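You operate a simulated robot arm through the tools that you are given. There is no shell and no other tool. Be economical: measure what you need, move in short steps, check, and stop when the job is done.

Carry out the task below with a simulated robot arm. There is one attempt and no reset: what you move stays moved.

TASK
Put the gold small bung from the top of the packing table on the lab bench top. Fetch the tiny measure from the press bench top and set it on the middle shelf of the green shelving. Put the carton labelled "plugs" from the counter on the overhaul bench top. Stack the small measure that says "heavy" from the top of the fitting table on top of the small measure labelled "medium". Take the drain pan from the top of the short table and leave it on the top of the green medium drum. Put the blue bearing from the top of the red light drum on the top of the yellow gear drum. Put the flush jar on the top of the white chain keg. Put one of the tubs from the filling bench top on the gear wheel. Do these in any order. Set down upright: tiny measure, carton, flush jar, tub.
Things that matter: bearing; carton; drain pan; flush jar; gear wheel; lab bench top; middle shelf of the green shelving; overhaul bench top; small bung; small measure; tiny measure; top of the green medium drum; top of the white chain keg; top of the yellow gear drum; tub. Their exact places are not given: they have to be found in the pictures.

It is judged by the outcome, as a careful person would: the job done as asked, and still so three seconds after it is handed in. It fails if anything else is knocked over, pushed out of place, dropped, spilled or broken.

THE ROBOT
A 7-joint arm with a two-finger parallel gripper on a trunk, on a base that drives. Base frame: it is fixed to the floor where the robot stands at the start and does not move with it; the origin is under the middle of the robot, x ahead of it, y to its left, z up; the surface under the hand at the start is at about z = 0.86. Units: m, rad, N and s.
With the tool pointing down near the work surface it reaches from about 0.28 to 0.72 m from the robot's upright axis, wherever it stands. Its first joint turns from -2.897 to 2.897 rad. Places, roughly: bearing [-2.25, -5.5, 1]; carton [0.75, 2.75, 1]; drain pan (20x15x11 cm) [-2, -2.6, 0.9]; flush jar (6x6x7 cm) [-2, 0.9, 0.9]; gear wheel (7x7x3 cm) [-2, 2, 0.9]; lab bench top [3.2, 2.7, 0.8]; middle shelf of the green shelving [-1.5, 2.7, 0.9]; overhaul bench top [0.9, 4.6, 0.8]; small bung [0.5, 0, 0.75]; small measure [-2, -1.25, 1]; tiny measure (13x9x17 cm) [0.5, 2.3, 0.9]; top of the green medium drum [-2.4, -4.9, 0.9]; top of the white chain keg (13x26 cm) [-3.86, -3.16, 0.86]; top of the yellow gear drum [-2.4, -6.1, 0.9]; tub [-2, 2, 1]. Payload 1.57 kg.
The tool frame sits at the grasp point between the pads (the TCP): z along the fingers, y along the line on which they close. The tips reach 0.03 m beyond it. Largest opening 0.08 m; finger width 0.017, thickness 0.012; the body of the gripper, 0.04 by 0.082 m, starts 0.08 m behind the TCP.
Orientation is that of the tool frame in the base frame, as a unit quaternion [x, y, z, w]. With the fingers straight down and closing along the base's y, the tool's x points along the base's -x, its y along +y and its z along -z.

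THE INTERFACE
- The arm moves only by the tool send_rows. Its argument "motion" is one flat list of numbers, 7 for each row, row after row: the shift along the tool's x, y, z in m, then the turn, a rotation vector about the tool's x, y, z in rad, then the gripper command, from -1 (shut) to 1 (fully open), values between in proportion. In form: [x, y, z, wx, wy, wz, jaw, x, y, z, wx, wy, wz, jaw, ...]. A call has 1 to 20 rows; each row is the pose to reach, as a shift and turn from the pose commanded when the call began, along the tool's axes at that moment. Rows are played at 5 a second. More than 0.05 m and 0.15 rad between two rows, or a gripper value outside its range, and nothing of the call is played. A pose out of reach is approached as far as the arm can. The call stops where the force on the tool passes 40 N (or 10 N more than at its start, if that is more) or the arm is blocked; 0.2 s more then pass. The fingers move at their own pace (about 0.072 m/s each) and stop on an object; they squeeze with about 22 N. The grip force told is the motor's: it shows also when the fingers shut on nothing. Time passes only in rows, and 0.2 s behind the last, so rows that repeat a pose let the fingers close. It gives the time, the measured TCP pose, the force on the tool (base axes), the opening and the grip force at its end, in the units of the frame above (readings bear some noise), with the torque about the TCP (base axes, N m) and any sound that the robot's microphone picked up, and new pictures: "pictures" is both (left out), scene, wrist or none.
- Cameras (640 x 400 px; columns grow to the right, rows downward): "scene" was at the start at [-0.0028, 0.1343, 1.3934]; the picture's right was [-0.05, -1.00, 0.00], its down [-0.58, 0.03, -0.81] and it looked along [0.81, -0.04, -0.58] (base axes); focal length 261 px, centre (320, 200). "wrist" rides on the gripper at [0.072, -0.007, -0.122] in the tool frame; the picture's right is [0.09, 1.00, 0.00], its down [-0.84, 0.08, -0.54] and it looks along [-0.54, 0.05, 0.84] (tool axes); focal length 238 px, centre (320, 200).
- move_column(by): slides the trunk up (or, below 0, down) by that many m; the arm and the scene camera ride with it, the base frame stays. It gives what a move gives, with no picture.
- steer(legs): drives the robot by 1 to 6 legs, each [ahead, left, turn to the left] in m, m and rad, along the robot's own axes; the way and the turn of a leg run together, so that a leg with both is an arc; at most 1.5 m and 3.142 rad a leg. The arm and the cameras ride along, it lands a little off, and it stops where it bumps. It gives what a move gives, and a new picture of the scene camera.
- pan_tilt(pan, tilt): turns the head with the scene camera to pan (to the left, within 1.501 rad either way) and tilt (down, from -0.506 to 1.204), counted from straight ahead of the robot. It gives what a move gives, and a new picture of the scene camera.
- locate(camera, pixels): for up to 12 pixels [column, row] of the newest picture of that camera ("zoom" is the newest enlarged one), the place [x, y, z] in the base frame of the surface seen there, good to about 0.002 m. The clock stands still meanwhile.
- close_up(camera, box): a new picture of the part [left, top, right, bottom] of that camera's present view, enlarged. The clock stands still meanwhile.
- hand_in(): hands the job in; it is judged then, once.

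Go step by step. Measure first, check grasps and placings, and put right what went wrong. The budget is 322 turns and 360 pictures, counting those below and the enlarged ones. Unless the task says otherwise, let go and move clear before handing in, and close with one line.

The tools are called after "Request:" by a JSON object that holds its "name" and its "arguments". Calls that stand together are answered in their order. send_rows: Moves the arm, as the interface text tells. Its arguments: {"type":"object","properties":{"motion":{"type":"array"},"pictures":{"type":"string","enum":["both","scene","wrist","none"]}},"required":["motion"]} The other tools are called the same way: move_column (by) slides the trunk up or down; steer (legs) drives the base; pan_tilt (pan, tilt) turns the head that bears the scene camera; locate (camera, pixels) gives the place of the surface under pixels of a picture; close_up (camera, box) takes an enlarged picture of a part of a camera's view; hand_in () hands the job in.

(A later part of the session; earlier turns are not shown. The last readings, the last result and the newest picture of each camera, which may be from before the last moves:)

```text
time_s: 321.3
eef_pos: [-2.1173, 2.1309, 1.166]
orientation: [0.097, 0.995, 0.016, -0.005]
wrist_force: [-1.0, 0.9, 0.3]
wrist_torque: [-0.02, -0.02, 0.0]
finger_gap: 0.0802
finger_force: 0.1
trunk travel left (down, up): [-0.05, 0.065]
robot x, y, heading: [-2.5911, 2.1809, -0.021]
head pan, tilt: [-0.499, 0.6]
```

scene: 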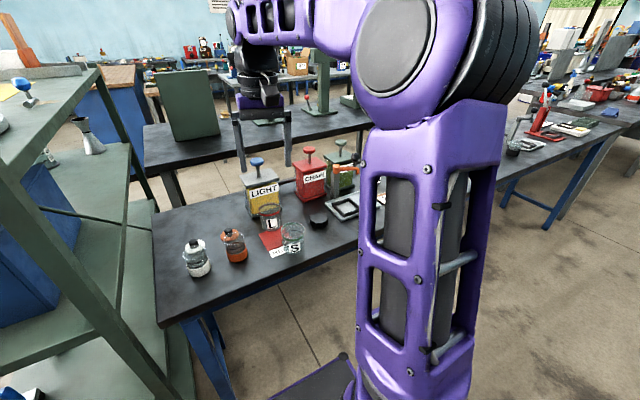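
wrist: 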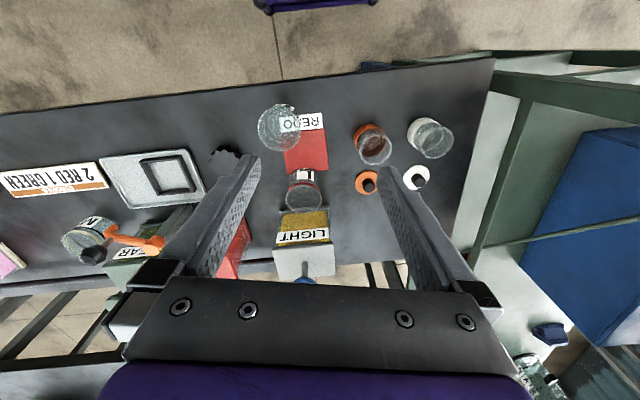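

Now the bench is in clear view. I'll zoom to identify the tubs and gear wheel.

Request:
{"name": "close_up", "arguments": {"camera": "scene", "box": [160, 140, 380, 290]}}

Request:
{"name": "close_up", "arguments": {"camera": "wrist", "box": [180, 80, 480, 280]}}

```text
2.67 times, centred on (270, 215) of scene
```

zoom: 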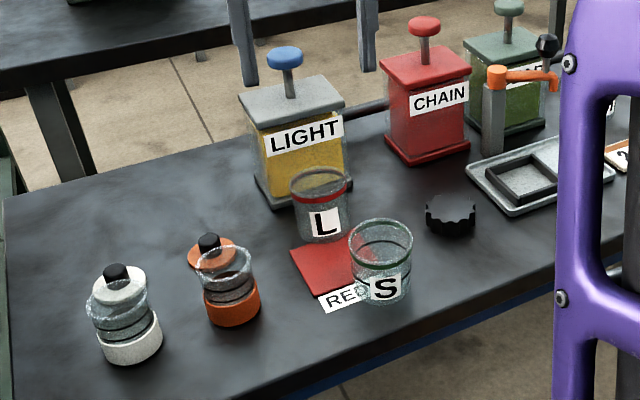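

```text
2.00 times, centred on (330, 180) of wrist
```

zoom: 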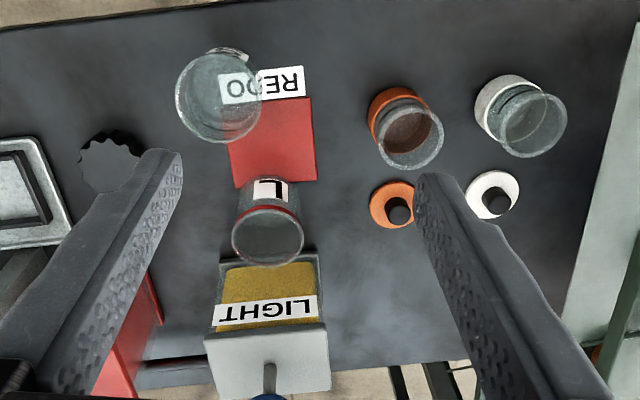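

I need to decide which objects are "tubs": the labelled S/M/L cups or the orange/white lidded jars. I'll look closer.

Request:
{"name": "close_up", "arguments": {"camera": "scene", "box": [180, 215, 260, 280]}}

Request:
{"name": "close_up", "arguments": {"camera": "scene", "box": [250, 190, 350, 260]}}

Request:
{"name": "locate", "arguments": {"camera": "wrist", "pixels": [[230, 155], [220, 155], [280, 127], [305, 190], [372, 145], [430, 137], [88, 238], [410, 180], [300, 230]]}}

```text
6.15 times, centred on (220, 248) of scene
```

zoom: 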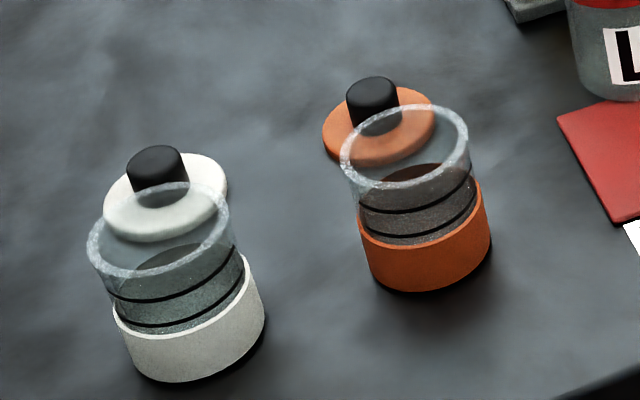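

```text
5.71 times, centred on (300, 225) of scene
```

zoom: 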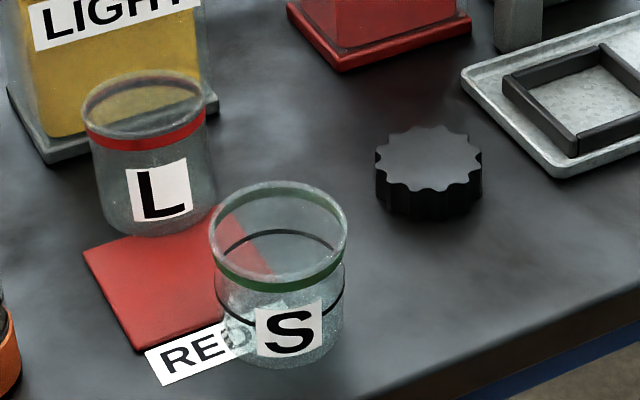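

```text
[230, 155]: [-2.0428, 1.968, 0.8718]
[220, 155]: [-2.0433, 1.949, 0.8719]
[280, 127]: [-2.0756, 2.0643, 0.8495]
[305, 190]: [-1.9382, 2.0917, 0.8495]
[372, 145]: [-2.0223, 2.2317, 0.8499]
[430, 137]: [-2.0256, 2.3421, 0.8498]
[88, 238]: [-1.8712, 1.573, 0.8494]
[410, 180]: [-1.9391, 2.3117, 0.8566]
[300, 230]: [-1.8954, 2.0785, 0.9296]
```

The S/M/L cups match the tub group position given, so these are the tubs. Tub S is the most accessible, and the black toothed disc at (-2.043, 1.955) is the gear wheel. I'll measure S and the wheel.

Request:
{"name": "locate", "arguments": {"camera": "zoom", "pixels": [[290, 330], [280, 278], [225, 262], [335, 270], [222, 245], [340, 245], [270, 360], [430, 155], [380, 165], [478, 165], [430, 130], [430, 185]]}}

Request:
{"name": "close_up", "arguments": {"camera": "wrist", "box": [200, 90, 350, 210]}}

```text
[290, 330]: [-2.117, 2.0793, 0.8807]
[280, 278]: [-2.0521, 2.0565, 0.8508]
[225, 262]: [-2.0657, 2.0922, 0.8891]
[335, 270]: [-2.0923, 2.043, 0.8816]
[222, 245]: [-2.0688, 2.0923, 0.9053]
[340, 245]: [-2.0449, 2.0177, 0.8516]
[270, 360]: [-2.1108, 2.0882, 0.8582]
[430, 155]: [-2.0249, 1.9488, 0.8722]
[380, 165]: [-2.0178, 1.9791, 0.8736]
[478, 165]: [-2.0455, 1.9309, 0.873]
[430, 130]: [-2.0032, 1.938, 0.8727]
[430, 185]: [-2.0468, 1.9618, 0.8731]
```

```text
3.33 times, centred on (275, 150) of wrist
```

zoom: 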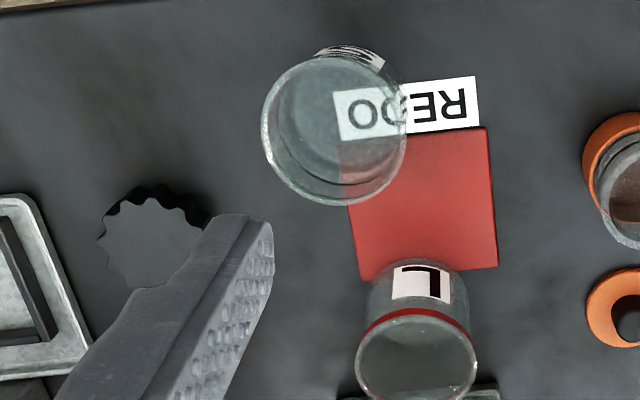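

Tub S: centre ≈(-2.090, 2.072), rim Ø≈0.067. I'll move above it with the tool levelled, stopping just above the rim.

Request:
{"name": "send_rows", "arguments": {"motion": [-0.02, -0.025, 0.02, 0.015, -0.006, 0, 1, -0.0409, -0.0559, 0.04, 0.031, -0.013, 0, 1, -0.0409, -0.0589, 0.08, 0.031, -0.013, 0, 1, -0.0409, -0.0589, 0.12, 0.031, -0.013, 0, 1, -0.0409, -0.0589, 0.16, 0.031, -0.013, 0, 1, -0.0409, -0.0589, 0.185, 0.031, -0.013, 0, 1, -0.0409, -0.0589, 0.185, 0.031, -0.013, 0, 1], "pictures": "both"}}

```text
time_s: 322.9
eef_pos: [-2.0921, 2.0701, 0.9793]
orientation: [0.098, 0.995, 0.0, 0.0]
wrist_force: [-0.8, 0.1, 0.3]
wrist_torque: [-0.01, 0.01, -0.01]
finger_gap: 0.0801
finger_force: 0.1
trunk travel left (down, up): [-0.05, 0.065]
robot x, y, heading: [-2.589, 2.1796, -0.016]
head pan, tilt: [-0.499, 0.6]
```

scene: 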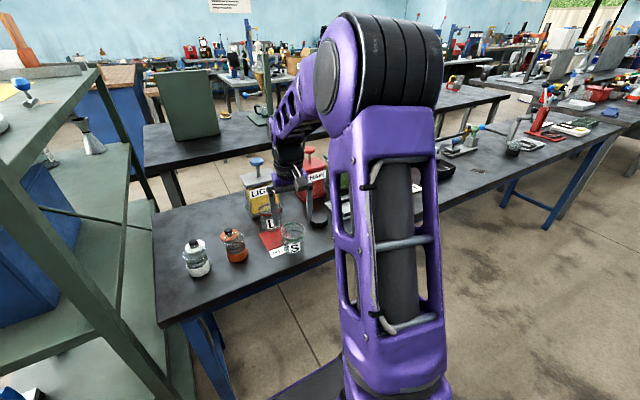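
wrist: 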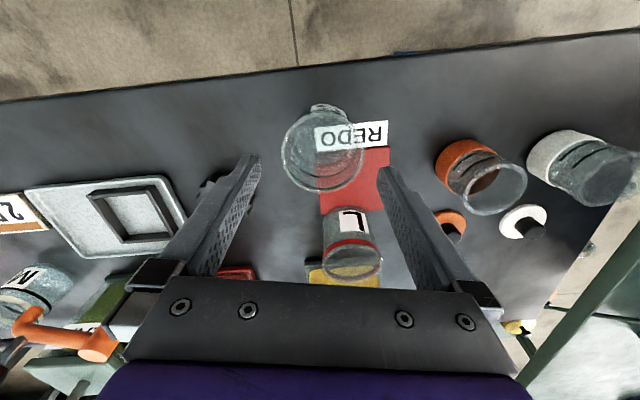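

S is centred to within ~2 mm. I'll apply that small shift, descend and close.

Request:
{"name": "send_rows", "arguments": {"motion": [0.001, 0.0024, 0.02, 0, 0, 0, 1, 0.001, 0.0024, 0.045, 0, 0, 0, 1, 0.001, 0.0024, 0.07, 0, 0, 0, 1, 0.001, 0.0024, 0.086, 0, 0, 0, 1, 0.001, 0.0024, 0.086, 0, 0, 0, 1, 0.001, 0.0024, 0.086, 0, 0, 0, 0.6, 0.001, 0.0024, 0.086, 0, 0, 0, -1, 0.001, 0.0024, 0.086, 0, 0, 0, -1], "pictures": "wrist"}}

```text
time_s: 324.7
eef_pos: [-2.0917, 2.0731, 0.8922]
orientation: [0.097, 0.995, 0.0, 0.0]
wrist_force: [0.1, -0.3, 0.3]
wrist_torque: [0.03, 0.02, -0.02]
finger_gap: 0.0653
finger_force: 22.1
trunk travel left (down, up): [-0.05, 0.065]
robot x, y, heading: [-2.5911, 2.1826, -0.015]
head pan, tilt: [-0.499, 0.6]
```

wrist: 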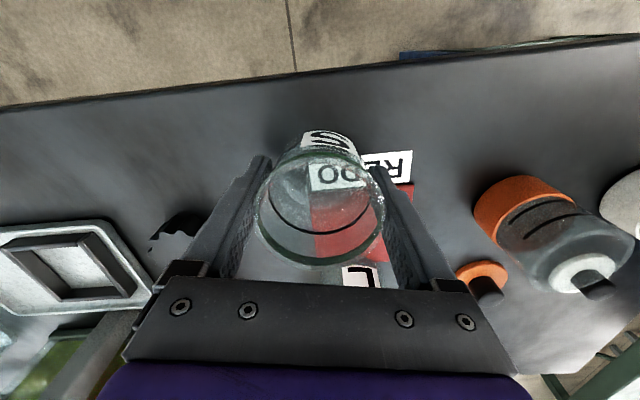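

It's gripped (0.065). I'll lift 0.1 and view the gear wheel.

Request:
{"name": "send_rows", "arguments": {"motion": [0, 0, -0.02, 0, 0, 0, -1, 0, 0, -0.05, 0, 0, 0, -1, 0, 0, -0.09, 0, 0, 0, -1, 0, 0, -0.11, 0, 0, 0, -1, 0, 0, -0.11, 0, 0, 0, -1], "pictures": "both"}}

```text
time_s: 325.9
eef_pos: [-2.0892, 2.0729, 1.0032]
orientation: [0.096, 0.995, 0.0, 0.0]
wrist_force: [-0.9, 0.4, -0.1]
wrist_torque: [0.0, -0.01, 0.02]
finger_gap: 0.0651
finger_force: 21.6
trunk travel left (down, up): [-0.05, 0.065]
robot x, y, heading: [-2.5947, 2.1785, -0.02]
head pan, tilt: [-0.499, 0.6]
```

scene: 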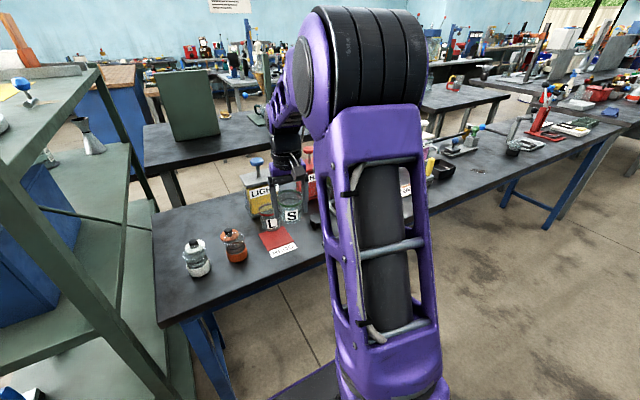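
wrist: 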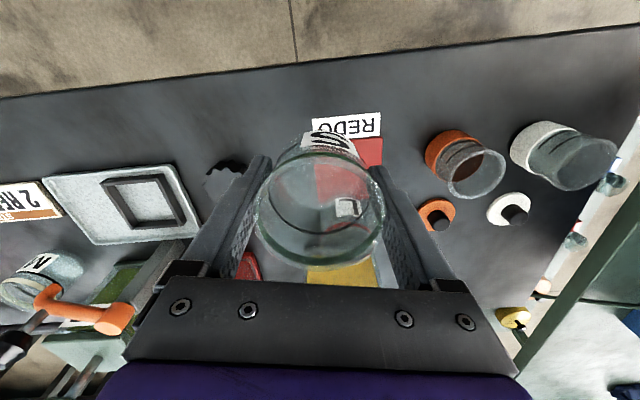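

I'll check the wheel's visible edges from here.

Request:
{"name": "close_up", "arguments": {"camera": "wrist", "box": [190, 145, 270, 215]}}

Request:
{"name": "locate", "arguments": {"camera": "wrist", "pixels": [[207, 185], [222, 178], [225, 163], [240, 168], [215, 195]]}}

```text
5.71 times, centred on (230, 180) of wrist
```

zoom: 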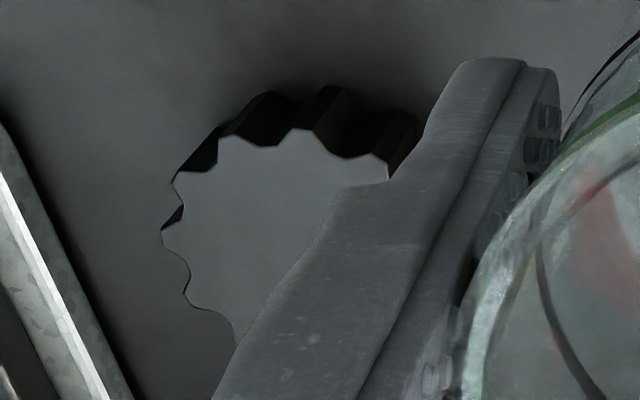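

```text
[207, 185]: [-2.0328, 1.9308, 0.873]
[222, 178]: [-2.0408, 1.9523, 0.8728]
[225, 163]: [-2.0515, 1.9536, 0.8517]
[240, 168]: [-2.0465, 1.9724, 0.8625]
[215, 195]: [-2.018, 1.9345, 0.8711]
```

The wheel centre is ≈(-2.0255, 1.951), its top at 0.873. I'll carry the tub over it and lower to just above.

Request:
{"name": "send_rows", "arguments": {"motion": [-0.025, -0.03, 0, 0, 0, 0, -1, -0.05, -0.06, 0, 0, 0, 0, -1, -0.075, -0.09, 0, 0, 0, 0, -1, -0.0859, -0.1074, 0.01, 0, 0, 0, -1, -0.0859, -0.1074, 0.04, 0, 0, 0, -1, -0.0859, -0.1074, 0.065, 0, 0, 0, -1, -0.0859, -0.1074, 0.075, 0, 0, 0, -1, -0.0859, -0.1074, 0.075, 0, 0, 0, -1], "pictures": "both"}}

```text
time_s: 327.7
eef_pos: [-2.0275, 1.9531, 0.9273]
orientation: [0.097, 0.995, 0.0, 0.0]
wrist_force: [0.7, -0.3, -0.7]
wrist_torque: [0.01, 0.02, -0.02]
finger_gap: 0.0653
finger_force: 21.9
trunk travel left (down, up): [-0.05, 0.065]
robot x, y, heading: [-2.594, 2.1803, -0.015]
head pan, tilt: [-0.499, 0.6]
```

scene: 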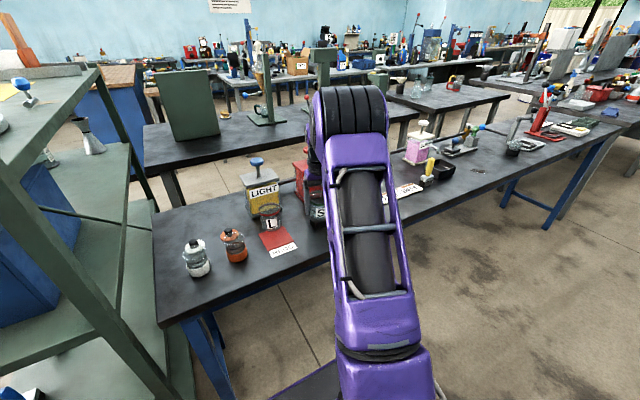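
wrist: 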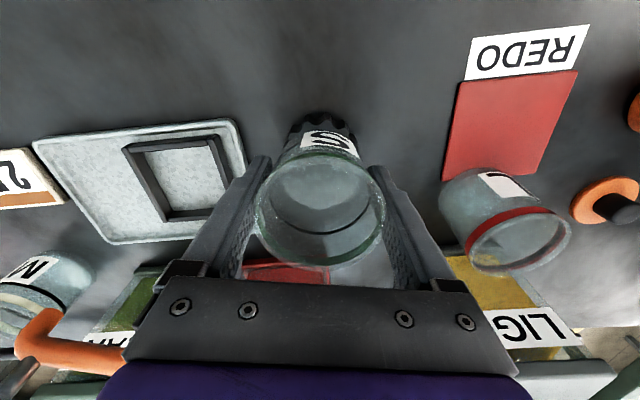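

It looks nearly centred. I'll zoom to verify the tub over the wheel.

Request:
{"name": "close_up", "arguments": {"camera": "wrist", "box": [260, 95, 390, 185]}}

```text
4.44 times, centred on (325, 140) of wrist
```

zoom: 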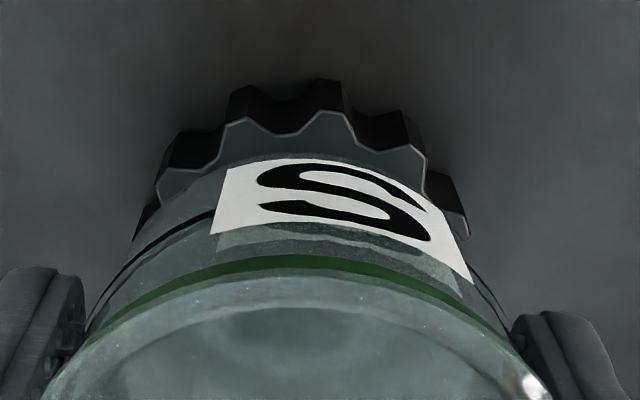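

It's well centred. I'll lower to contact.

Request:
{"name": "send_rows", "arguments": {"motion": [0, 0, 0.006, 0, 0, 0, -1, 0, 0, 0.01, 0, 0, 0, -1, 0, 0, 0.012, 0, 0, 0, -1, 0, 0, 0.012, 0, 0, 0, -1], "pictures": "none"}}

```text
time_s: 328.7
eef_pos: [-2.0267, 1.9514, 0.9164]
orientation: [0.097, 0.995, 0.0, 0.001]
wrist_force: [-0.4, 0.1, -1.5]
wrist_torque: [0.02, 0.03, -0.02]
finger_gap: 0.065
finger_force: 22.2
trunk travel left (down, up): [-0.05, 0.065]
robot x, y, heading: [-2.59, 2.178, -0.018]
head pan, tilt: [-0.499, 0.6]
```

Request:
{"name": "send_rows", "arguments": {"motion": [0, 0, 0.0015, 0, 0, 0, -1, 0, 0, 0.003, 0, 0, 0, -1, 0, 0, 0.003, 0, 0, 0, -1], "pictures": "none"}}

```text
time_s: 329.5
eef_pos: [-2.0274, 1.9513, 0.9136]
orientation: [0.097, 0.995, -0.001, 0.001]
wrist_force: [-0.8, -1.2, 7.4]
wrist_torque: [-0.05, 0.16, 0.01]
finger_gap: 0.065
finger_force: 21.8
trunk travel left (down, up): [-0.05, 0.065]
robot x, y, heading: [-2.5878, 2.176, -0.02]
head pan, tilt: [-0.499, 0.6]
```

Contact. I'll release and rise.

Request:
{"name": "send_rows", "arguments": {"motion": [0, 0, -0.0005, 0, 0, 0, 0.3, 0, 0, -0.0005, 0, 0, 0, 1, 0, 0, -0.0005, 0, 0, 0, 1, 0, 0, -0.03, 0, 0, 0, 1, 0, 0, -0.06, 0, 0, 0, 1, 0, 0, -0.1, 0, 0, 0, 1, 0, 0, -0.14, 0, 0, 0, 1, 0, 0, -0.18, 0, 0, 0, 1, 0, 0, -0.22, 0, 0, 0, 1], "pictures": "both"}}

```text
time_s: 331.5
eef_pos: [-2.0273, 1.9498, 1.133]
orientation: [0.097, 0.995, 0.001, 0.0]
wrist_force: [1.1, -0.5, -0.1]
wrist_torque: [0.03, 0.01, 0.05]
finger_gap: 0.08
finger_force: 0.1
trunk travel left (down, up): [-0.05, 0.065]
robot x, y, heading: [-2.5935, 2.1771, -0.015]
head pan, tilt: [-0.499, 0.6]
```

scene: 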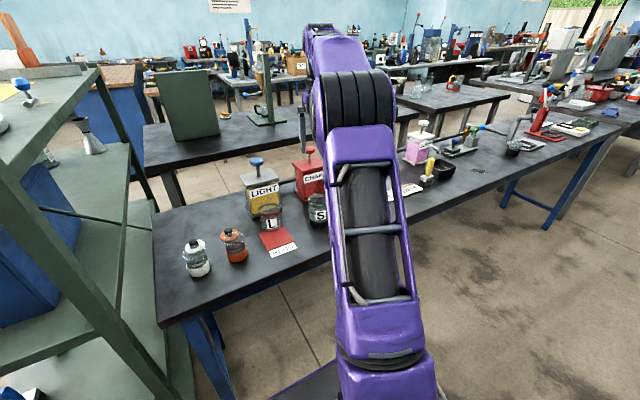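
wrist: 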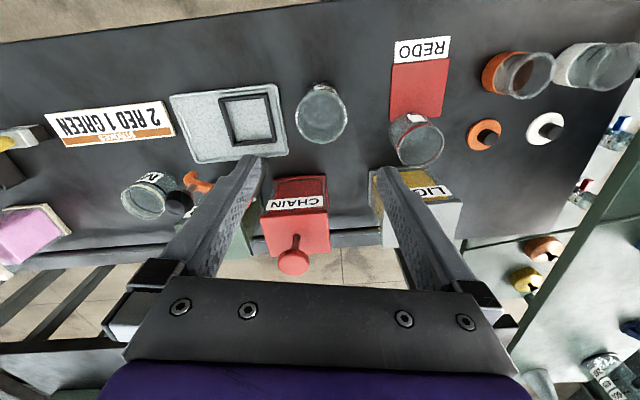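

S stands on the gear wheel. Next is the flush jar near (-2, 0.9) on the same bench: I'll retract and slide south.

Request:
{"name": "send_rows", "arguments": {"motion": [0.045, 0, 0, 0, 0, 0, 1, 0.09, 0.02, 0, 0, 0, 0, 1, 0.12, 0.05, 0, 0, 0, 0, 1, 0.14, 0.08, 0, 0, 0, 0, 1, 0.14, 0.11, 0, 0, 0, 0, 1], "pictures": "none"}}

Request:
{"name": "steer", "arguments": {"legs": [[0.03, -1.1, 0.02]]}}

Request:
{"name": "send_rows", "arguments": {"motion": [0, 0, 0, 0, 0, 0, 1], "pictures": "wrist"}}

```text
time_s: 332.7
eef_pos: [-2.1443, 2.0853, 1.1325]
orientation: [0.097, 0.995, 0.0, 0.0]
wrist_force: [-1.1, -0.4, -0.5]
wrist_torque: [0.0, 0.0, 0.01]
finger_gap: 0.08
finger_force: 0.0
trunk travel left (down, up): [-0.05, 0.065]
robot x, y, heading: [-2.5913, 2.1784, -0.02]
head pan, tilt: [-0.499, 0.6]
```

```text
time_s: 343.5
eef_pos: [-2.1183, 1.0074, 1.1333]
orientation: [0.084, 0.996, 0.0, 0.0]
wrist_force: [0.6, 0.3, -0.4]
wrist_torque: [0.01, 0.01, -0.03]
finger_gap: 0.0799
finger_force: 0.1
trunk travel left (down, up): [-0.05, 0.065]
robot x, y, heading: [-2.5667, 1.0888, 0.004]
head pan, tilt: [-0.499, 0.6]
```

scene: 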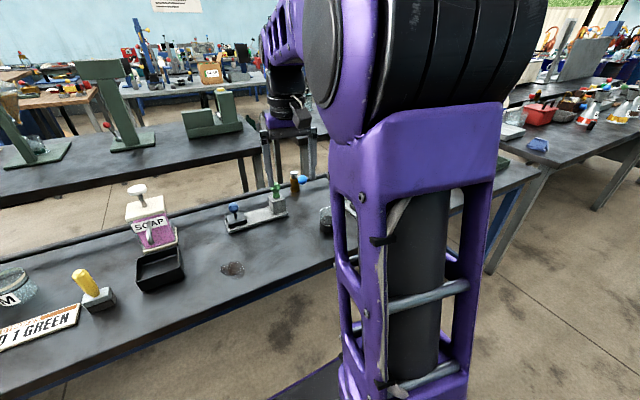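

```text
time_s: 343.9
eef_pos: [-2.1183, 1.0059, 1.1338]
orientation: [0.085, 0.996, 0.0, 0.0]
wrist_force: [0.5, 0.6, -0.1]
wrist_torque: [0.02, -0.02, 0.02]
finger_gap: 0.08
finger_force: 0.0
trunk travel left (down, up): [-0.05, 0.065]
robot x, y, heading: [-2.569, 1.0872, 0.002]
head pan, tilt: [-0.499, 0.6]
```

wrist: 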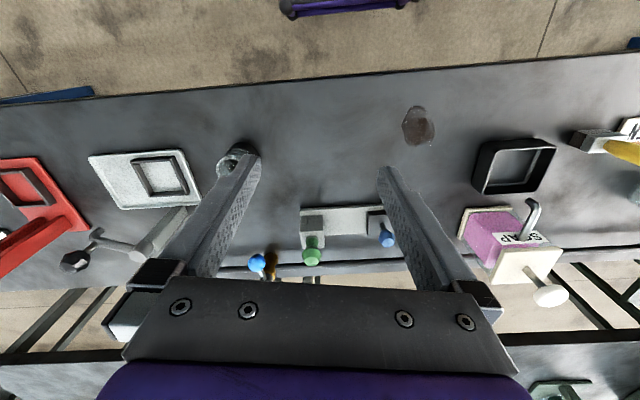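

There's a dark jar at wrist (235,158), scene (327,218), likely the flush jar. I'll zoom in.

Request:
{"name": "close_up", "arguments": {"camera": "wrist", "box": [190, 125, 290, 195]}}

Request:
{"name": "close_up", "arguments": {"camera": "scene", "box": [210, 160, 370, 290]}}

Request:
{"name": "locate", "arguments": {"camera": "wrist", "pixels": [[235, 158], [228, 165], [240, 148], [415, 125], [222, 160]]}}

```text
5.71 times, centred on (240, 160) of wrist
```

zoom: 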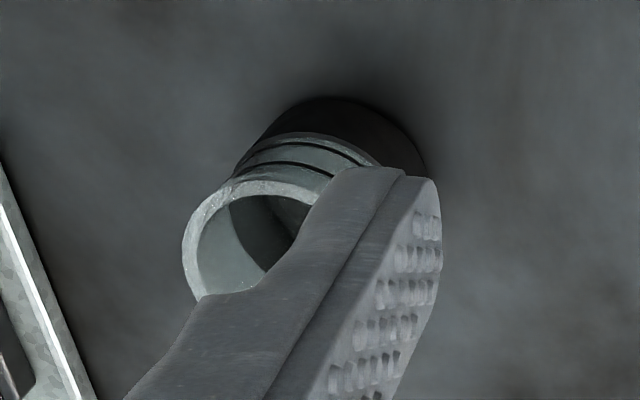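

```text
3.08 times, centred on (290, 225) of scene
```

zoom: 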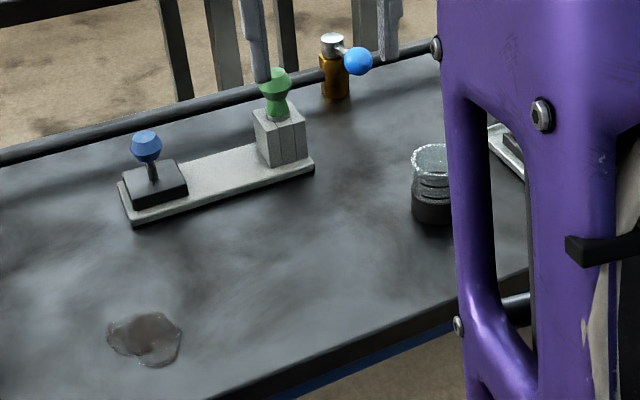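

```text
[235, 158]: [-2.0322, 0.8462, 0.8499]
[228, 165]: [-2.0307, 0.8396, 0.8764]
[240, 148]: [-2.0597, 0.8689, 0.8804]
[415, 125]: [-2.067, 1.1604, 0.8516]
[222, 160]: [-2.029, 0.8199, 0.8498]
```

The black-banded clear jar at about (-2.04, 0.85) matches the flush jar. I'll move the hand above it for a clear view.

Request:
{"name": "send_rows", "arguments": {"motion": [-0.0, -0.045, 0, 0, 0, 0, 1, 0, -0.09, 0, 0, 0, 0, 1, 0, -0.135, 0, 0, 0, 0, 1, -0.03, -0.16, 0.03, 0, 0, 0, 1, -0.03, -0.16, 0.06, 0, 0, 0, 1], "pictures": "wrist"}}

```text
time_s: 345.1
eef_pos: [-2.1152, 0.8407, 1.0733]
orientation: [0.085, 0.996, 0.0, 0.0]
wrist_force: [0.2, -0.2, -0.4]
wrist_torque: [0.0, 0.01, -0.01]
finger_gap: 0.0804
finger_force: 0.2
trunk travel left (down, up): [-0.05, 0.065]
robot x, y, heading: [-2.5703, 1.0904, 0.008]
head pan, tilt: [-0.499, 0.6]
```

wrist: 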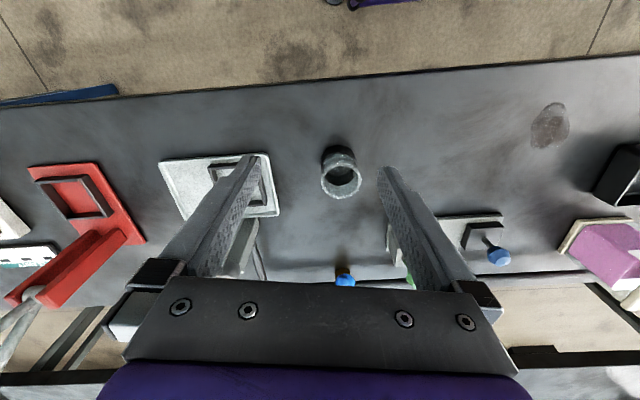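

Request:
{"name": "close_up", "arguments": {"camera": "wrist", "box": [300, 135, 380, 205]}}

```text
5.71 times, centred on (340, 170) of wrist
```

zoom: 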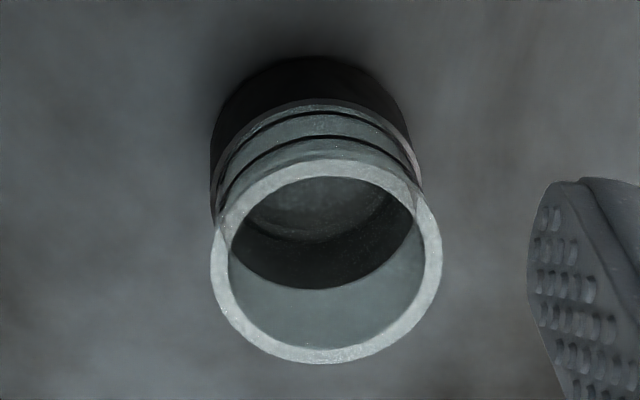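

Request:
{"name": "locate", "arguments": {"camera": "zoom", "pixels": [[218, 262], [433, 262], [325, 354], [325, 168], [320, 85], [215, 150], [405, 125]]}}

```text
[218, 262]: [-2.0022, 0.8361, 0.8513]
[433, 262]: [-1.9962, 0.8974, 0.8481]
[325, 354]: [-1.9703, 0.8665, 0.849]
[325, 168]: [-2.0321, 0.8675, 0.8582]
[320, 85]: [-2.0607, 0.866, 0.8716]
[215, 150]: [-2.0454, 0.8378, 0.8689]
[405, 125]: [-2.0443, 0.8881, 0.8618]
```

Jar centre ≈(-2.036, 0.863), body Ø≈0.055–0.06. I'll move over it, go down and grip.

Request:
{"name": "send_rows", "arguments": {"motion": [-0.035, 0.015, 0, 0, 0, 0, 1, -0.07, 0.03, 0.015, 0, 0, 0, 1, -0.0743, 0.0354, 0.055, 0, 0, 0, 1, -0.0743, 0.0354, 0.095, 0, 0, 0, 1, -0.0743, 0.0354, 0.095, 0, 0, 0, 1], "pictures": "wrist"}}

```text
time_s: 346.3
eef_pos: [-2.0368, 0.8665, 0.977]
orientation: [0.085, 0.996, 0.0, 0.0]
wrist_force: [0.0, -0.4, 0.9]
wrist_torque: [0.01, -0.01, 0.0]
finger_gap: 0.0801
finger_force: 0.0
trunk travel left (down, up): [-0.05, 0.065]
robot x, y, heading: [-2.5688, 1.0923, -0.001]
head pan, tilt: [-0.499, 0.6]
```

wrist: 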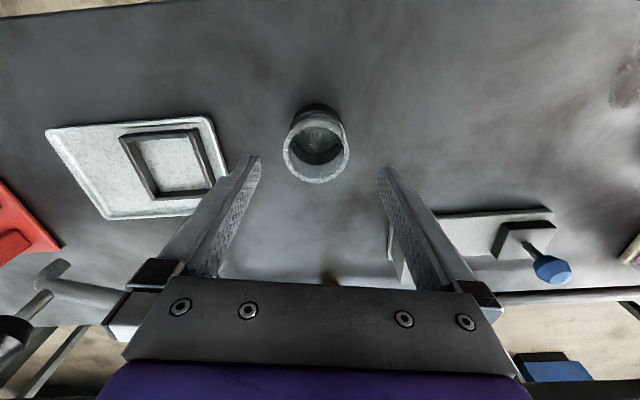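

It's centred except for ~3.5 mm in y. I'll correct that, descend and grip.

Request:
{"name": "send_rows", "arguments": {"motion": [0.001, -0.0035, 0.02, 0, 0, 0, 1, 0.001, -0.0035, 0.05, 0, 0, 0, 1, 0.001, -0.0035, 0.08, 0, 0, 0, 1, 0.001, -0.0035, 0.089, 0, 0, 0, 1, 0.001, -0.0035, 0.089, 0, 0, 0, 0.4, 0.001, -0.0035, 0.089, 0, 0, 0, -1, 0.001, -0.0035, 0.089, 0, 0, 0, -1, 0.001, -0.0035, 0.089, 0, 0, 0, -1], "pictures": "wrist"}}

```text
time_s: 348.1
eef_pos: [-2.0398, 0.8623, 0.8887]
orientation: [0.085, 0.996, 0.0, -0.001]
wrist_force: [-0.1, -0.1, 0.8]
wrist_torque: [-0.01, 0.0, 0.0]
finger_gap: 0.0528
finger_force: 22.5
trunk travel left (down, up): [-0.05, 0.065]
robot x, y, heading: [-2.5713, 1.0891, 0.003]
head pan, tilt: [-0.499, 0.6]
```

wrist: 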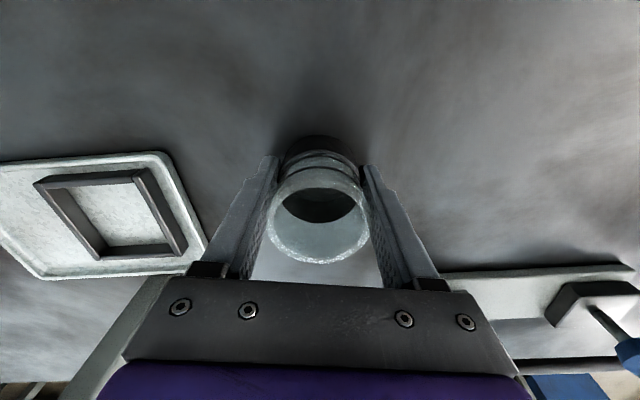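

It's gripped. I'll lift to z≈1.15 and retract for travel.

Request:
{"name": "send_rows", "arguments": {"motion": [0, 0, -0.03, 0, 0, 0, -1, 0, 0, -0.07, 0, 0, 0, -1, 0, 0, -0.115, 0, 0, 0, -1, 0, 0, -0.16, 0, 0, 0, -1, 0, 0, -0.205, 0, 0, 0, -1, 0, 0, -0.25, 0, 0, 0, -1, 0.03, 0.03, -0.26, 0, 0, 0, -1, 0.06, 0.06, -0.26, 0, 0, 0, -1, 0.09, 0.09, -0.26, 0, 0, 0, -1, 0.12, 0.12, -0.26, 0, 0, 0, -1, 0.15, 0.15, -0.26, 0, 0, 0, -1], "pictures": "both"}}

```text
time_s: 350.5
eef_pos: [-2.161, 1.0361, 1.1483]
orientation: [0.086, 0.996, 0.0, 0.0]
wrist_force: [-1.0, 0.3, -1.6]
wrist_torque: [0.01, -0.02, 0.03]
finger_gap: 0.0528
finger_force: 22.2
trunk travel left (down, up): [-0.05, 0.065]
robot x, y, heading: [-2.5683, 1.0909, -0.002]
head pan, tilt: [-0.499, 0.6]
```

scene: 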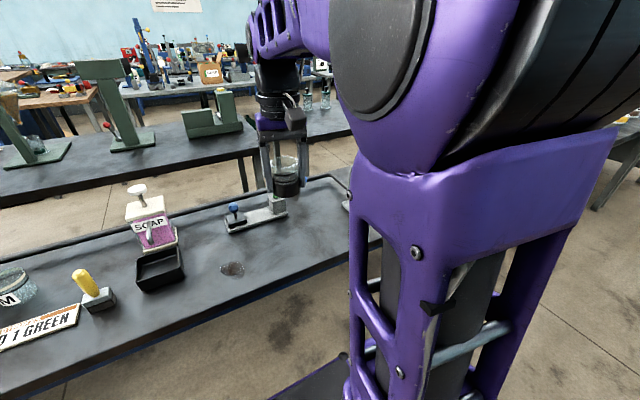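
wrist: 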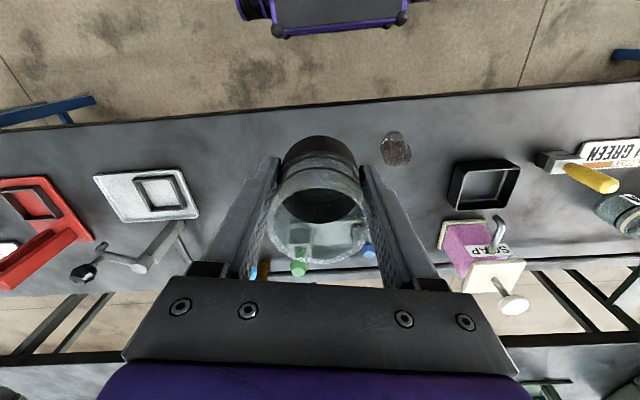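

I'll back off a bit and turn to face south to view the route to the keg.

Request:
{"name": "steer", "arguments": {"legs": [[-0.25, 0, 0], [0, 0, -1.57]]}}

Request:
{"name": "pan_tilt", "arguments": {"pan": -0.3, "tilt": 0.35}}

```text
time_s: 356.2
eef_pos: [-2.8703, 0.68, 1.1477]
orientation: [0.763, 0.647, 0.0, 0.001]
wrist_force: [-0.6, 1.0, -2.8]
wrist_torque: [0.04, -0.02, 0.01]
finger_gap: 0.0527
finger_force: 21.6
trunk travel left (down, up): [-0.05, 0.065]
robot x, y, heading: [-2.8172, 1.0885, -1.561]
head pan, tilt: [-0.499, 0.6]
```

scene: 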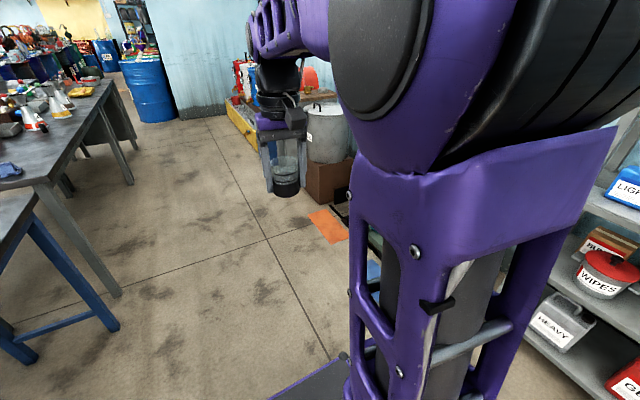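

```text
time_s: 357.0
eef_pos: [-2.8718, 0.6806, 1.1489]
orientation: [0.763, 0.647, 0.0, 0.0]
wrist_force: [-0.6, 0.2, -1.2]
wrist_torque: [0.01, 0.03, 0.02]
finger_gap: 0.0526
finger_force: 22.0
trunk travel left (down, up): [-0.05, 0.065]
robot x, y, heading: [-2.817, 1.0873, -1.563]
head pan, tilt: [-0.3, 0.351]
```

scene: 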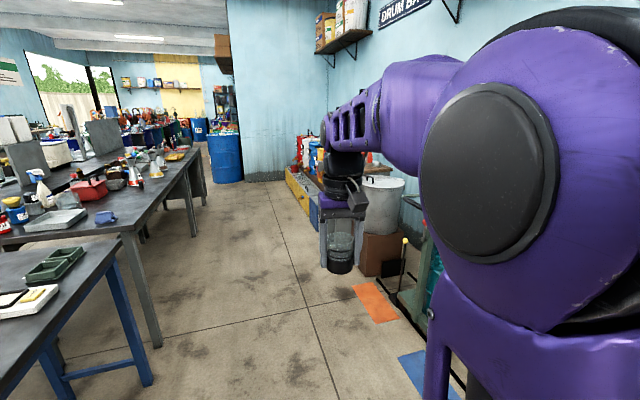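

The route south is clear, with the drum bay along the right wall. I'll drive 2.6 m south.

Request:
{"name": "steer", "arguments": {"legs": [[1.3, 0.05, 0], [1.3, 0.05, 0]]}}

Request:
{"name": "pan_tilt", "arguments": {"pan": -0.9, "tilt": 0.4}}

```text
time_s: 369.8
eef_pos: [-2.7158, -1.9503, 1.1479]
orientation: [0.755, 0.656, 0.0, 0.0]
wrist_force: [-0.1, -0.4, -1.7]
wrist_torque: [-0.01, 0.01, 0.01]
finger_gap: 0.0526
finger_force: 22.3
trunk travel left (down, up): [-0.05, 0.065]
robot x, y, heading: [-2.6769, -1.5432, -1.538]
head pan, tilt: [-0.3, 0.351]
```

scene: 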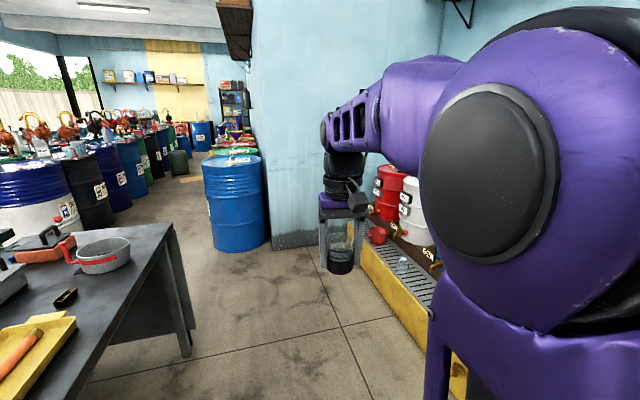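

```text
time_s: 370.8
eef_pos: [-2.7164, -1.9515, 1.1487]
orientation: [0.756, 0.655, -0.001, 0.001]
wrist_force: [0.1, -0.2, -1.7]
wrist_torque: [0.02, -0.03, 0.0]
finger_gap: 0.0527
finger_force: 21.8
trunk travel left (down, up): [-0.05, 0.065]
robot x, y, heading: [-2.6729, -1.5426, -1.534]
head pan, tilt: [-0.901, 0.4]
```

scene: 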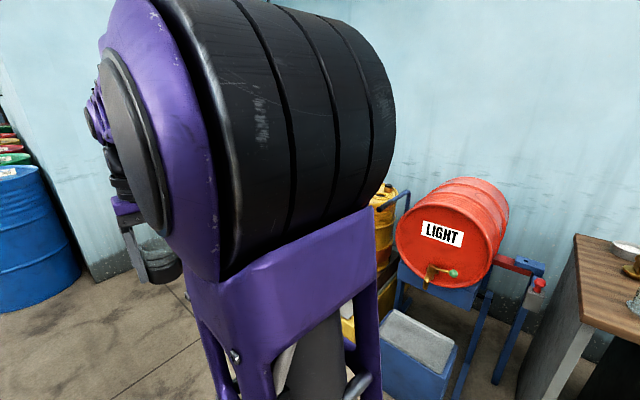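

The kegs (red and white) stand at the corner ahead right. I'll move up and turn toward them.

Request:
{"name": "steer", "arguments": {"legs": [[0.9, 0.1, 0], [0, 0, -1.2]]}}

Request:
{"name": "pan_tilt", "arguments": {"pan": -0.2, "tilt": 0.5}}

```text
time_s: 378.6
eef_pos: [-2.9333, -2.5381, 1.1475]
orientation: [0.992, 0.124, 0.0, 0.0]
wrist_force: [0.4, 0.5, -1.9]
wrist_torque: [-0.03, -0.01, -0.03]
finger_gap: 0.0526
finger_force: 22.6
trunk travel left (down, up): [-0.05, 0.065]
robot x, y, heading: [-2.5383, -2.4211, -2.717]
head pan, tilt: [-0.901, 0.4]
```

scene: 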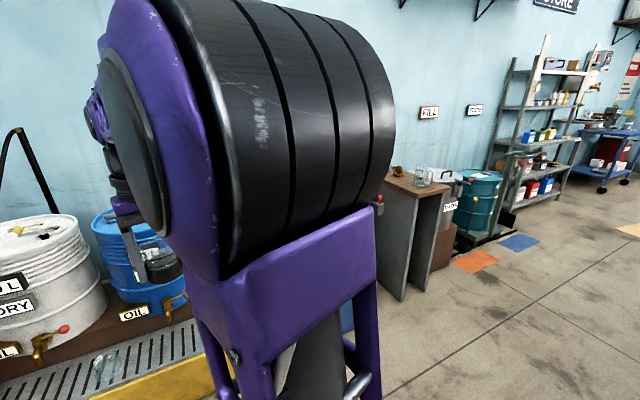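

```text
time_s: 379.6
eef_pos: [-2.9343, -2.5375, 1.1484]
orientation: [0.992, 0.124, 0.0, 0.0]
wrist_force: [0.0, -0.3, -1.0]
wrist_torque: [0.0, -0.01, -0.01]
finger_gap: 0.0528
finger_force: 21.7
trunk travel left (down, up): [-0.05, 0.065]
robot x, y, heading: [-2.5423, -2.421, -2.716]
head pan, tilt: [-0.201, 0.499]
```

scene: 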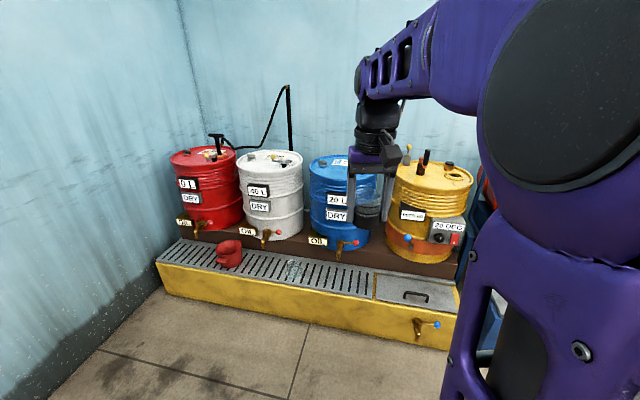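

The white keg is at (270,195), in a row of red, white, blue and yellow kegs. I'll zoom and measure.

Request:
{"name": "close_up", "arguments": {"camera": "scene", "box": [150, 130, 390, 290]}}

Request:
{"name": "locate", "arguments": {"camera": "scene", "pixels": [[270, 158], [250, 160], [292, 158], [280, 165], [272, 152], [255, 165], [270, 175], [270, 220], [300, 260], [310, 290], [200, 160]]}}

```text
2.50 times, centred on (270, 210) of scene
```

zoom: 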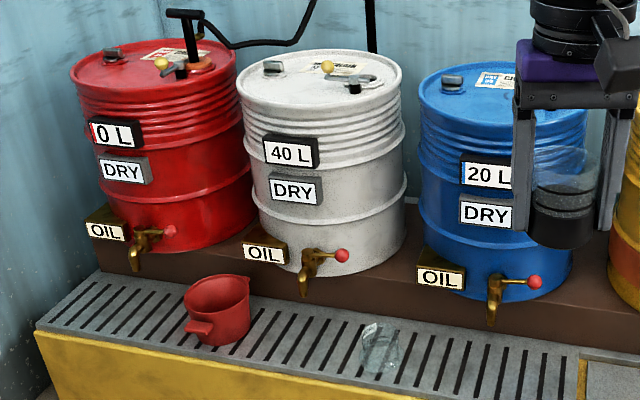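

```text
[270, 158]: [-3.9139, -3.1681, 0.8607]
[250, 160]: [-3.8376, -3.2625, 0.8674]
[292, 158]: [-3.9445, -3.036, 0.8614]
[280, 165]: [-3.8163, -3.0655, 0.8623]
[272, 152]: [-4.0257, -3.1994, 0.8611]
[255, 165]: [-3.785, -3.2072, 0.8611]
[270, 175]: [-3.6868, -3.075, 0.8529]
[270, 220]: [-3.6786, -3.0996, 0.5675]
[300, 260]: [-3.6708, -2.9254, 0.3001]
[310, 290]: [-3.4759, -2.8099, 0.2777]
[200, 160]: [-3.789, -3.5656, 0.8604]
```

Request:
{"name": "close_up", "arguments": {"camera": "scene", "box": [235, 140, 310, 185]}}

Request:
{"name": "steer", "arguments": {"legs": [[0.75, 0.0, 0.1]]}}

```text
8.53 times, centred on (272, 162) of scene
```

zoom: 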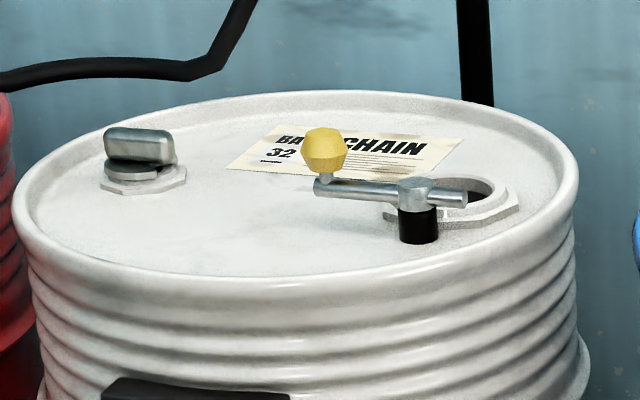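

```text
time_s: 382.7
eef_pos: [-3.4312, -2.8184, 1.1459]
orientation: [0.988, 0.152, 0.002, -0.001]
wrist_force: [0.6, 0.4, -1.5]
wrist_torque: [0.02, 0.04, 0.0]
finger_gap: 0.0527
finger_force: 22.0
trunk travel left (down, up): [-0.05, 0.065]
robot x, y, heading: [-3.0435, -2.6796, -2.667]
head pan, tilt: [-0.201, 0.499]
stopped in leg 1: the robot was blocked; the commanded pose is now the measured one
```

scene: 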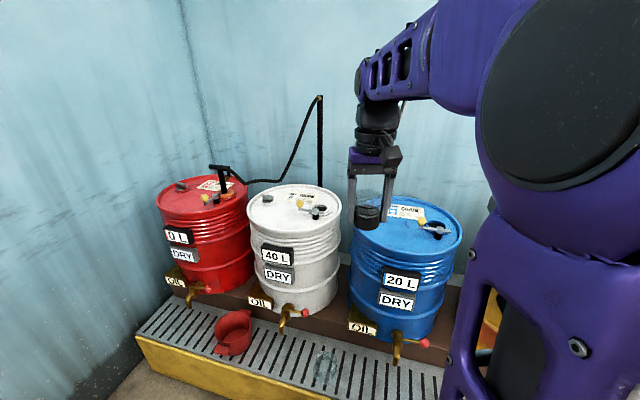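

It's the BAR CHAIN keg. The base touched the yellow pallet, so I'll back off, square up facing west, slide to y≈-3.12 and come close again.

Request:
{"name": "steer", "arguments": {"legs": [[-0.1, 0, 0], [0, 0, -0.475], [0, 0.42, 0]]}}

Request:
{"name": "locate", "arguments": {"camera": "scene", "pixels": [[320, 330], [320, 350], [320, 300], [320, 380], [300, 200], [270, 200], [340, 200]]}}

```text
time_s: 389.4
eef_pos: [-3.362, -2.9952, 1.1466]
orientation: [0.996, -0.085, 0.002, 0.0]
wrist_force: [-0.7, 0.0, -1.1]
wrist_torque: [-0.01, -0.02, 0.0]
finger_gap: 0.0529
finger_force: 22.7
trunk travel left (down, up): [-0.05, 0.065]
robot x, y, heading: [-2.9521, -3.0517, -3.137]
head pan, tilt: [-0.201, 0.499]
```

scene: 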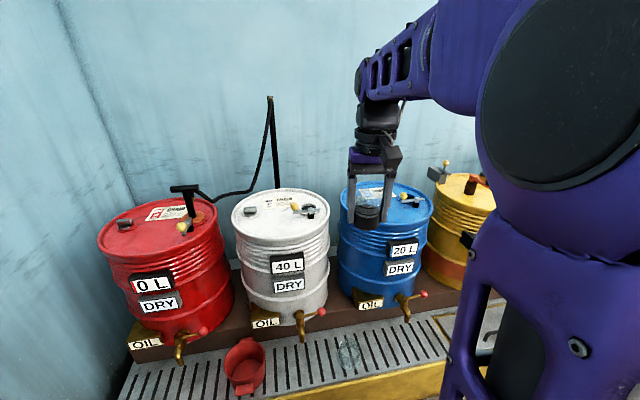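

```text
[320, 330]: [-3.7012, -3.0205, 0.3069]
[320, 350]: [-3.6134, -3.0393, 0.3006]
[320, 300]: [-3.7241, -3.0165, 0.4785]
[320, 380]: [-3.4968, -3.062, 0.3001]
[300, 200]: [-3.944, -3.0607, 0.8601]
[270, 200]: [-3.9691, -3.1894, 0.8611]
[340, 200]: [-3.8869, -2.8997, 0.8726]
```

I'll advance to the pallet edge and measure the keg top.

Request:
{"name": "steer", "arguments": {"legs": [[0.09, 0.07, 0]]}}

Request:
{"name": "pan_tilt", "arguments": {"pan": -0.2, "tilt": 0.6}}

Request:
{"name": "close_up", "arguments": {"camera": "scene", "box": [220, 130, 380, 240]}}

```text
time_s: 390.7
eef_pos: [-3.4505, -3.0642, 1.1465]
orientation: [0.996, -0.086, 0.002, -0.001]
wrist_force: [0.4, -0.1, -1.3]
wrist_torque: [0.01, -0.02, -0.01]
finger_gap: 0.0527
finger_force: 21.9
trunk travel left (down, up): [-0.05, 0.065]
robot x, y, heading: [-3.043, -3.119, -3.137]
head pan, tilt: [-0.201, 0.499]
```

scene: 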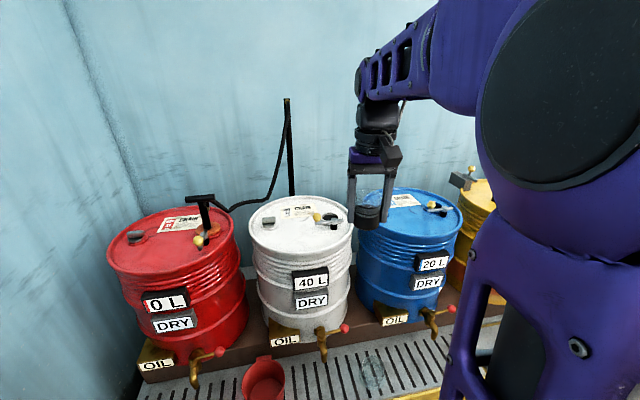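

```text
time_s: 391.4
eef_pos: [-3.4511, -3.0645, 1.1469]
orientation: [0.996, -0.086, 0.003, -0.001]
wrist_force: [-0.3, 1.1, -1.6]
wrist_torque: [0.01, -0.03, 0.0]
finger_gap: 0.0528
finger_force: 22.0
trunk travel left (down, up): [-0.05, 0.065]
robot x, y, heading: [-3.0434, -3.1192, -3.143]
head pan, tilt: [-0.201, 0.6]
```

scene: 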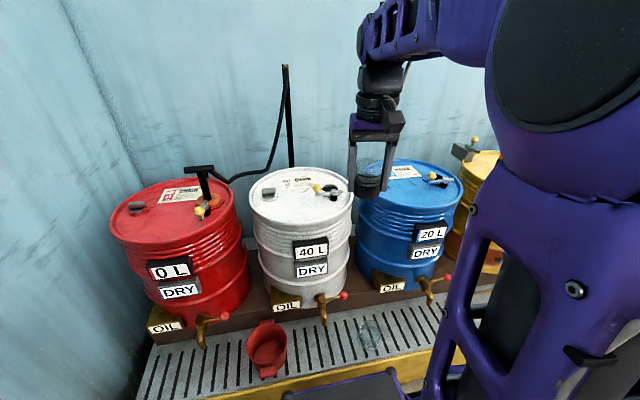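

```text
3.64 times, centred on (300, 185) of scene
```

zoom: 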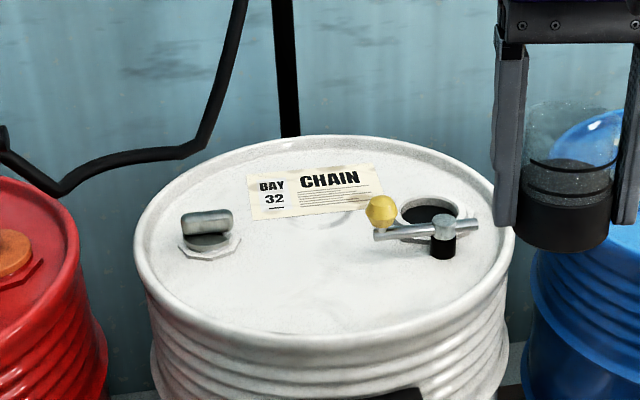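

Request:
{"name": "locate", "arguments": {"camera": "zoom", "pixels": [[310, 285], [310, 260], [310, 320], [310, 335], [205, 245], [380, 245], [442, 255], [250, 285], [370, 285], [140, 250], [510, 240], [320, 140]]}}

```text
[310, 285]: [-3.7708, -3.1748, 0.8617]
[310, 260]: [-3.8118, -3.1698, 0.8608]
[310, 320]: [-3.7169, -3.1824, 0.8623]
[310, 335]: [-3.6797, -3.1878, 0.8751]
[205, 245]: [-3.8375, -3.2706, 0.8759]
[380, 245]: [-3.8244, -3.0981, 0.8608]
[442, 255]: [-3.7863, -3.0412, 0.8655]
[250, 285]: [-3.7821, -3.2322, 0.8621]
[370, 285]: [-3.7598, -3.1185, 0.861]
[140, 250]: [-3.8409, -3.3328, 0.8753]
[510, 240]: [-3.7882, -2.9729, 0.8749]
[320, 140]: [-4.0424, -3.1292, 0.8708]
```

Keg top z=0.861 with a rim at 0.875. I'll place the jar at (-3.75, -3.17): go across at height first, then down to ~2.5 cm above.

Request:
{"name": "send_rows", "arguments": {"motion": [-0.04, 0.022, 0, 0, 0, 0, -1, -0.08, 0.044, 0, 0, 0, 0, -1, -0.12, 0.066, 0, 0, 0, 0, -1, -0.16, 0.088, 0, 0, 0, 0, -1, -0.2, 0.11, 0, 0, 0, 0, -1, -0.24, 0.133, 0, 0, 0, 0, -1, -0.2762, 0.155, 0, 0, 0, 0, -1, -0.2762, 0.155, 0.045, 0, 0, 0, -1, -0.2762, 0.155, 0.09, 0, 0, 0, -1, -0.2762, 0.155, 0.135, 0, 0, 0, -1, -0.2762, 0.155, 0.18, 0, 0, 0, -1, -0.2762, 0.155, 0.215, 0, 0, 0, -1, -0.2762, 0.155, 0.215, 0, 0, 0, -1], "pictures": "both"}}

```text
time_s: 394.2
eef_pos: [-3.7606, -3.1689, 0.9298]
orientation: [0.996, -0.086, 0.003, -0.001]
wrist_force: [0.2, -1.0, -1.3]
wrist_torque: [0.0, -0.01, -0.04]
finger_gap: 0.0525
finger_force: 22.3
out of reach, approached as far as the arm can: row 6, 7, 8, 9, 10, 11, 12, 13
trunk travel left (down, up): [-0.05, 0.065]
robot x, y, heading: [-3.0403, -3.1206, -3.136]
head pan, tilt: [-0.201, 0.6]
```

scene: 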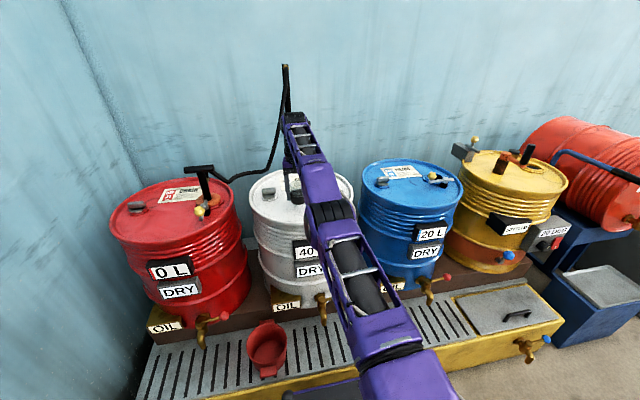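
wrist: 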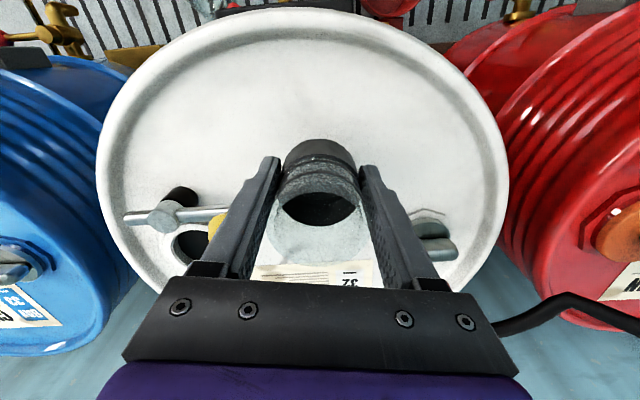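

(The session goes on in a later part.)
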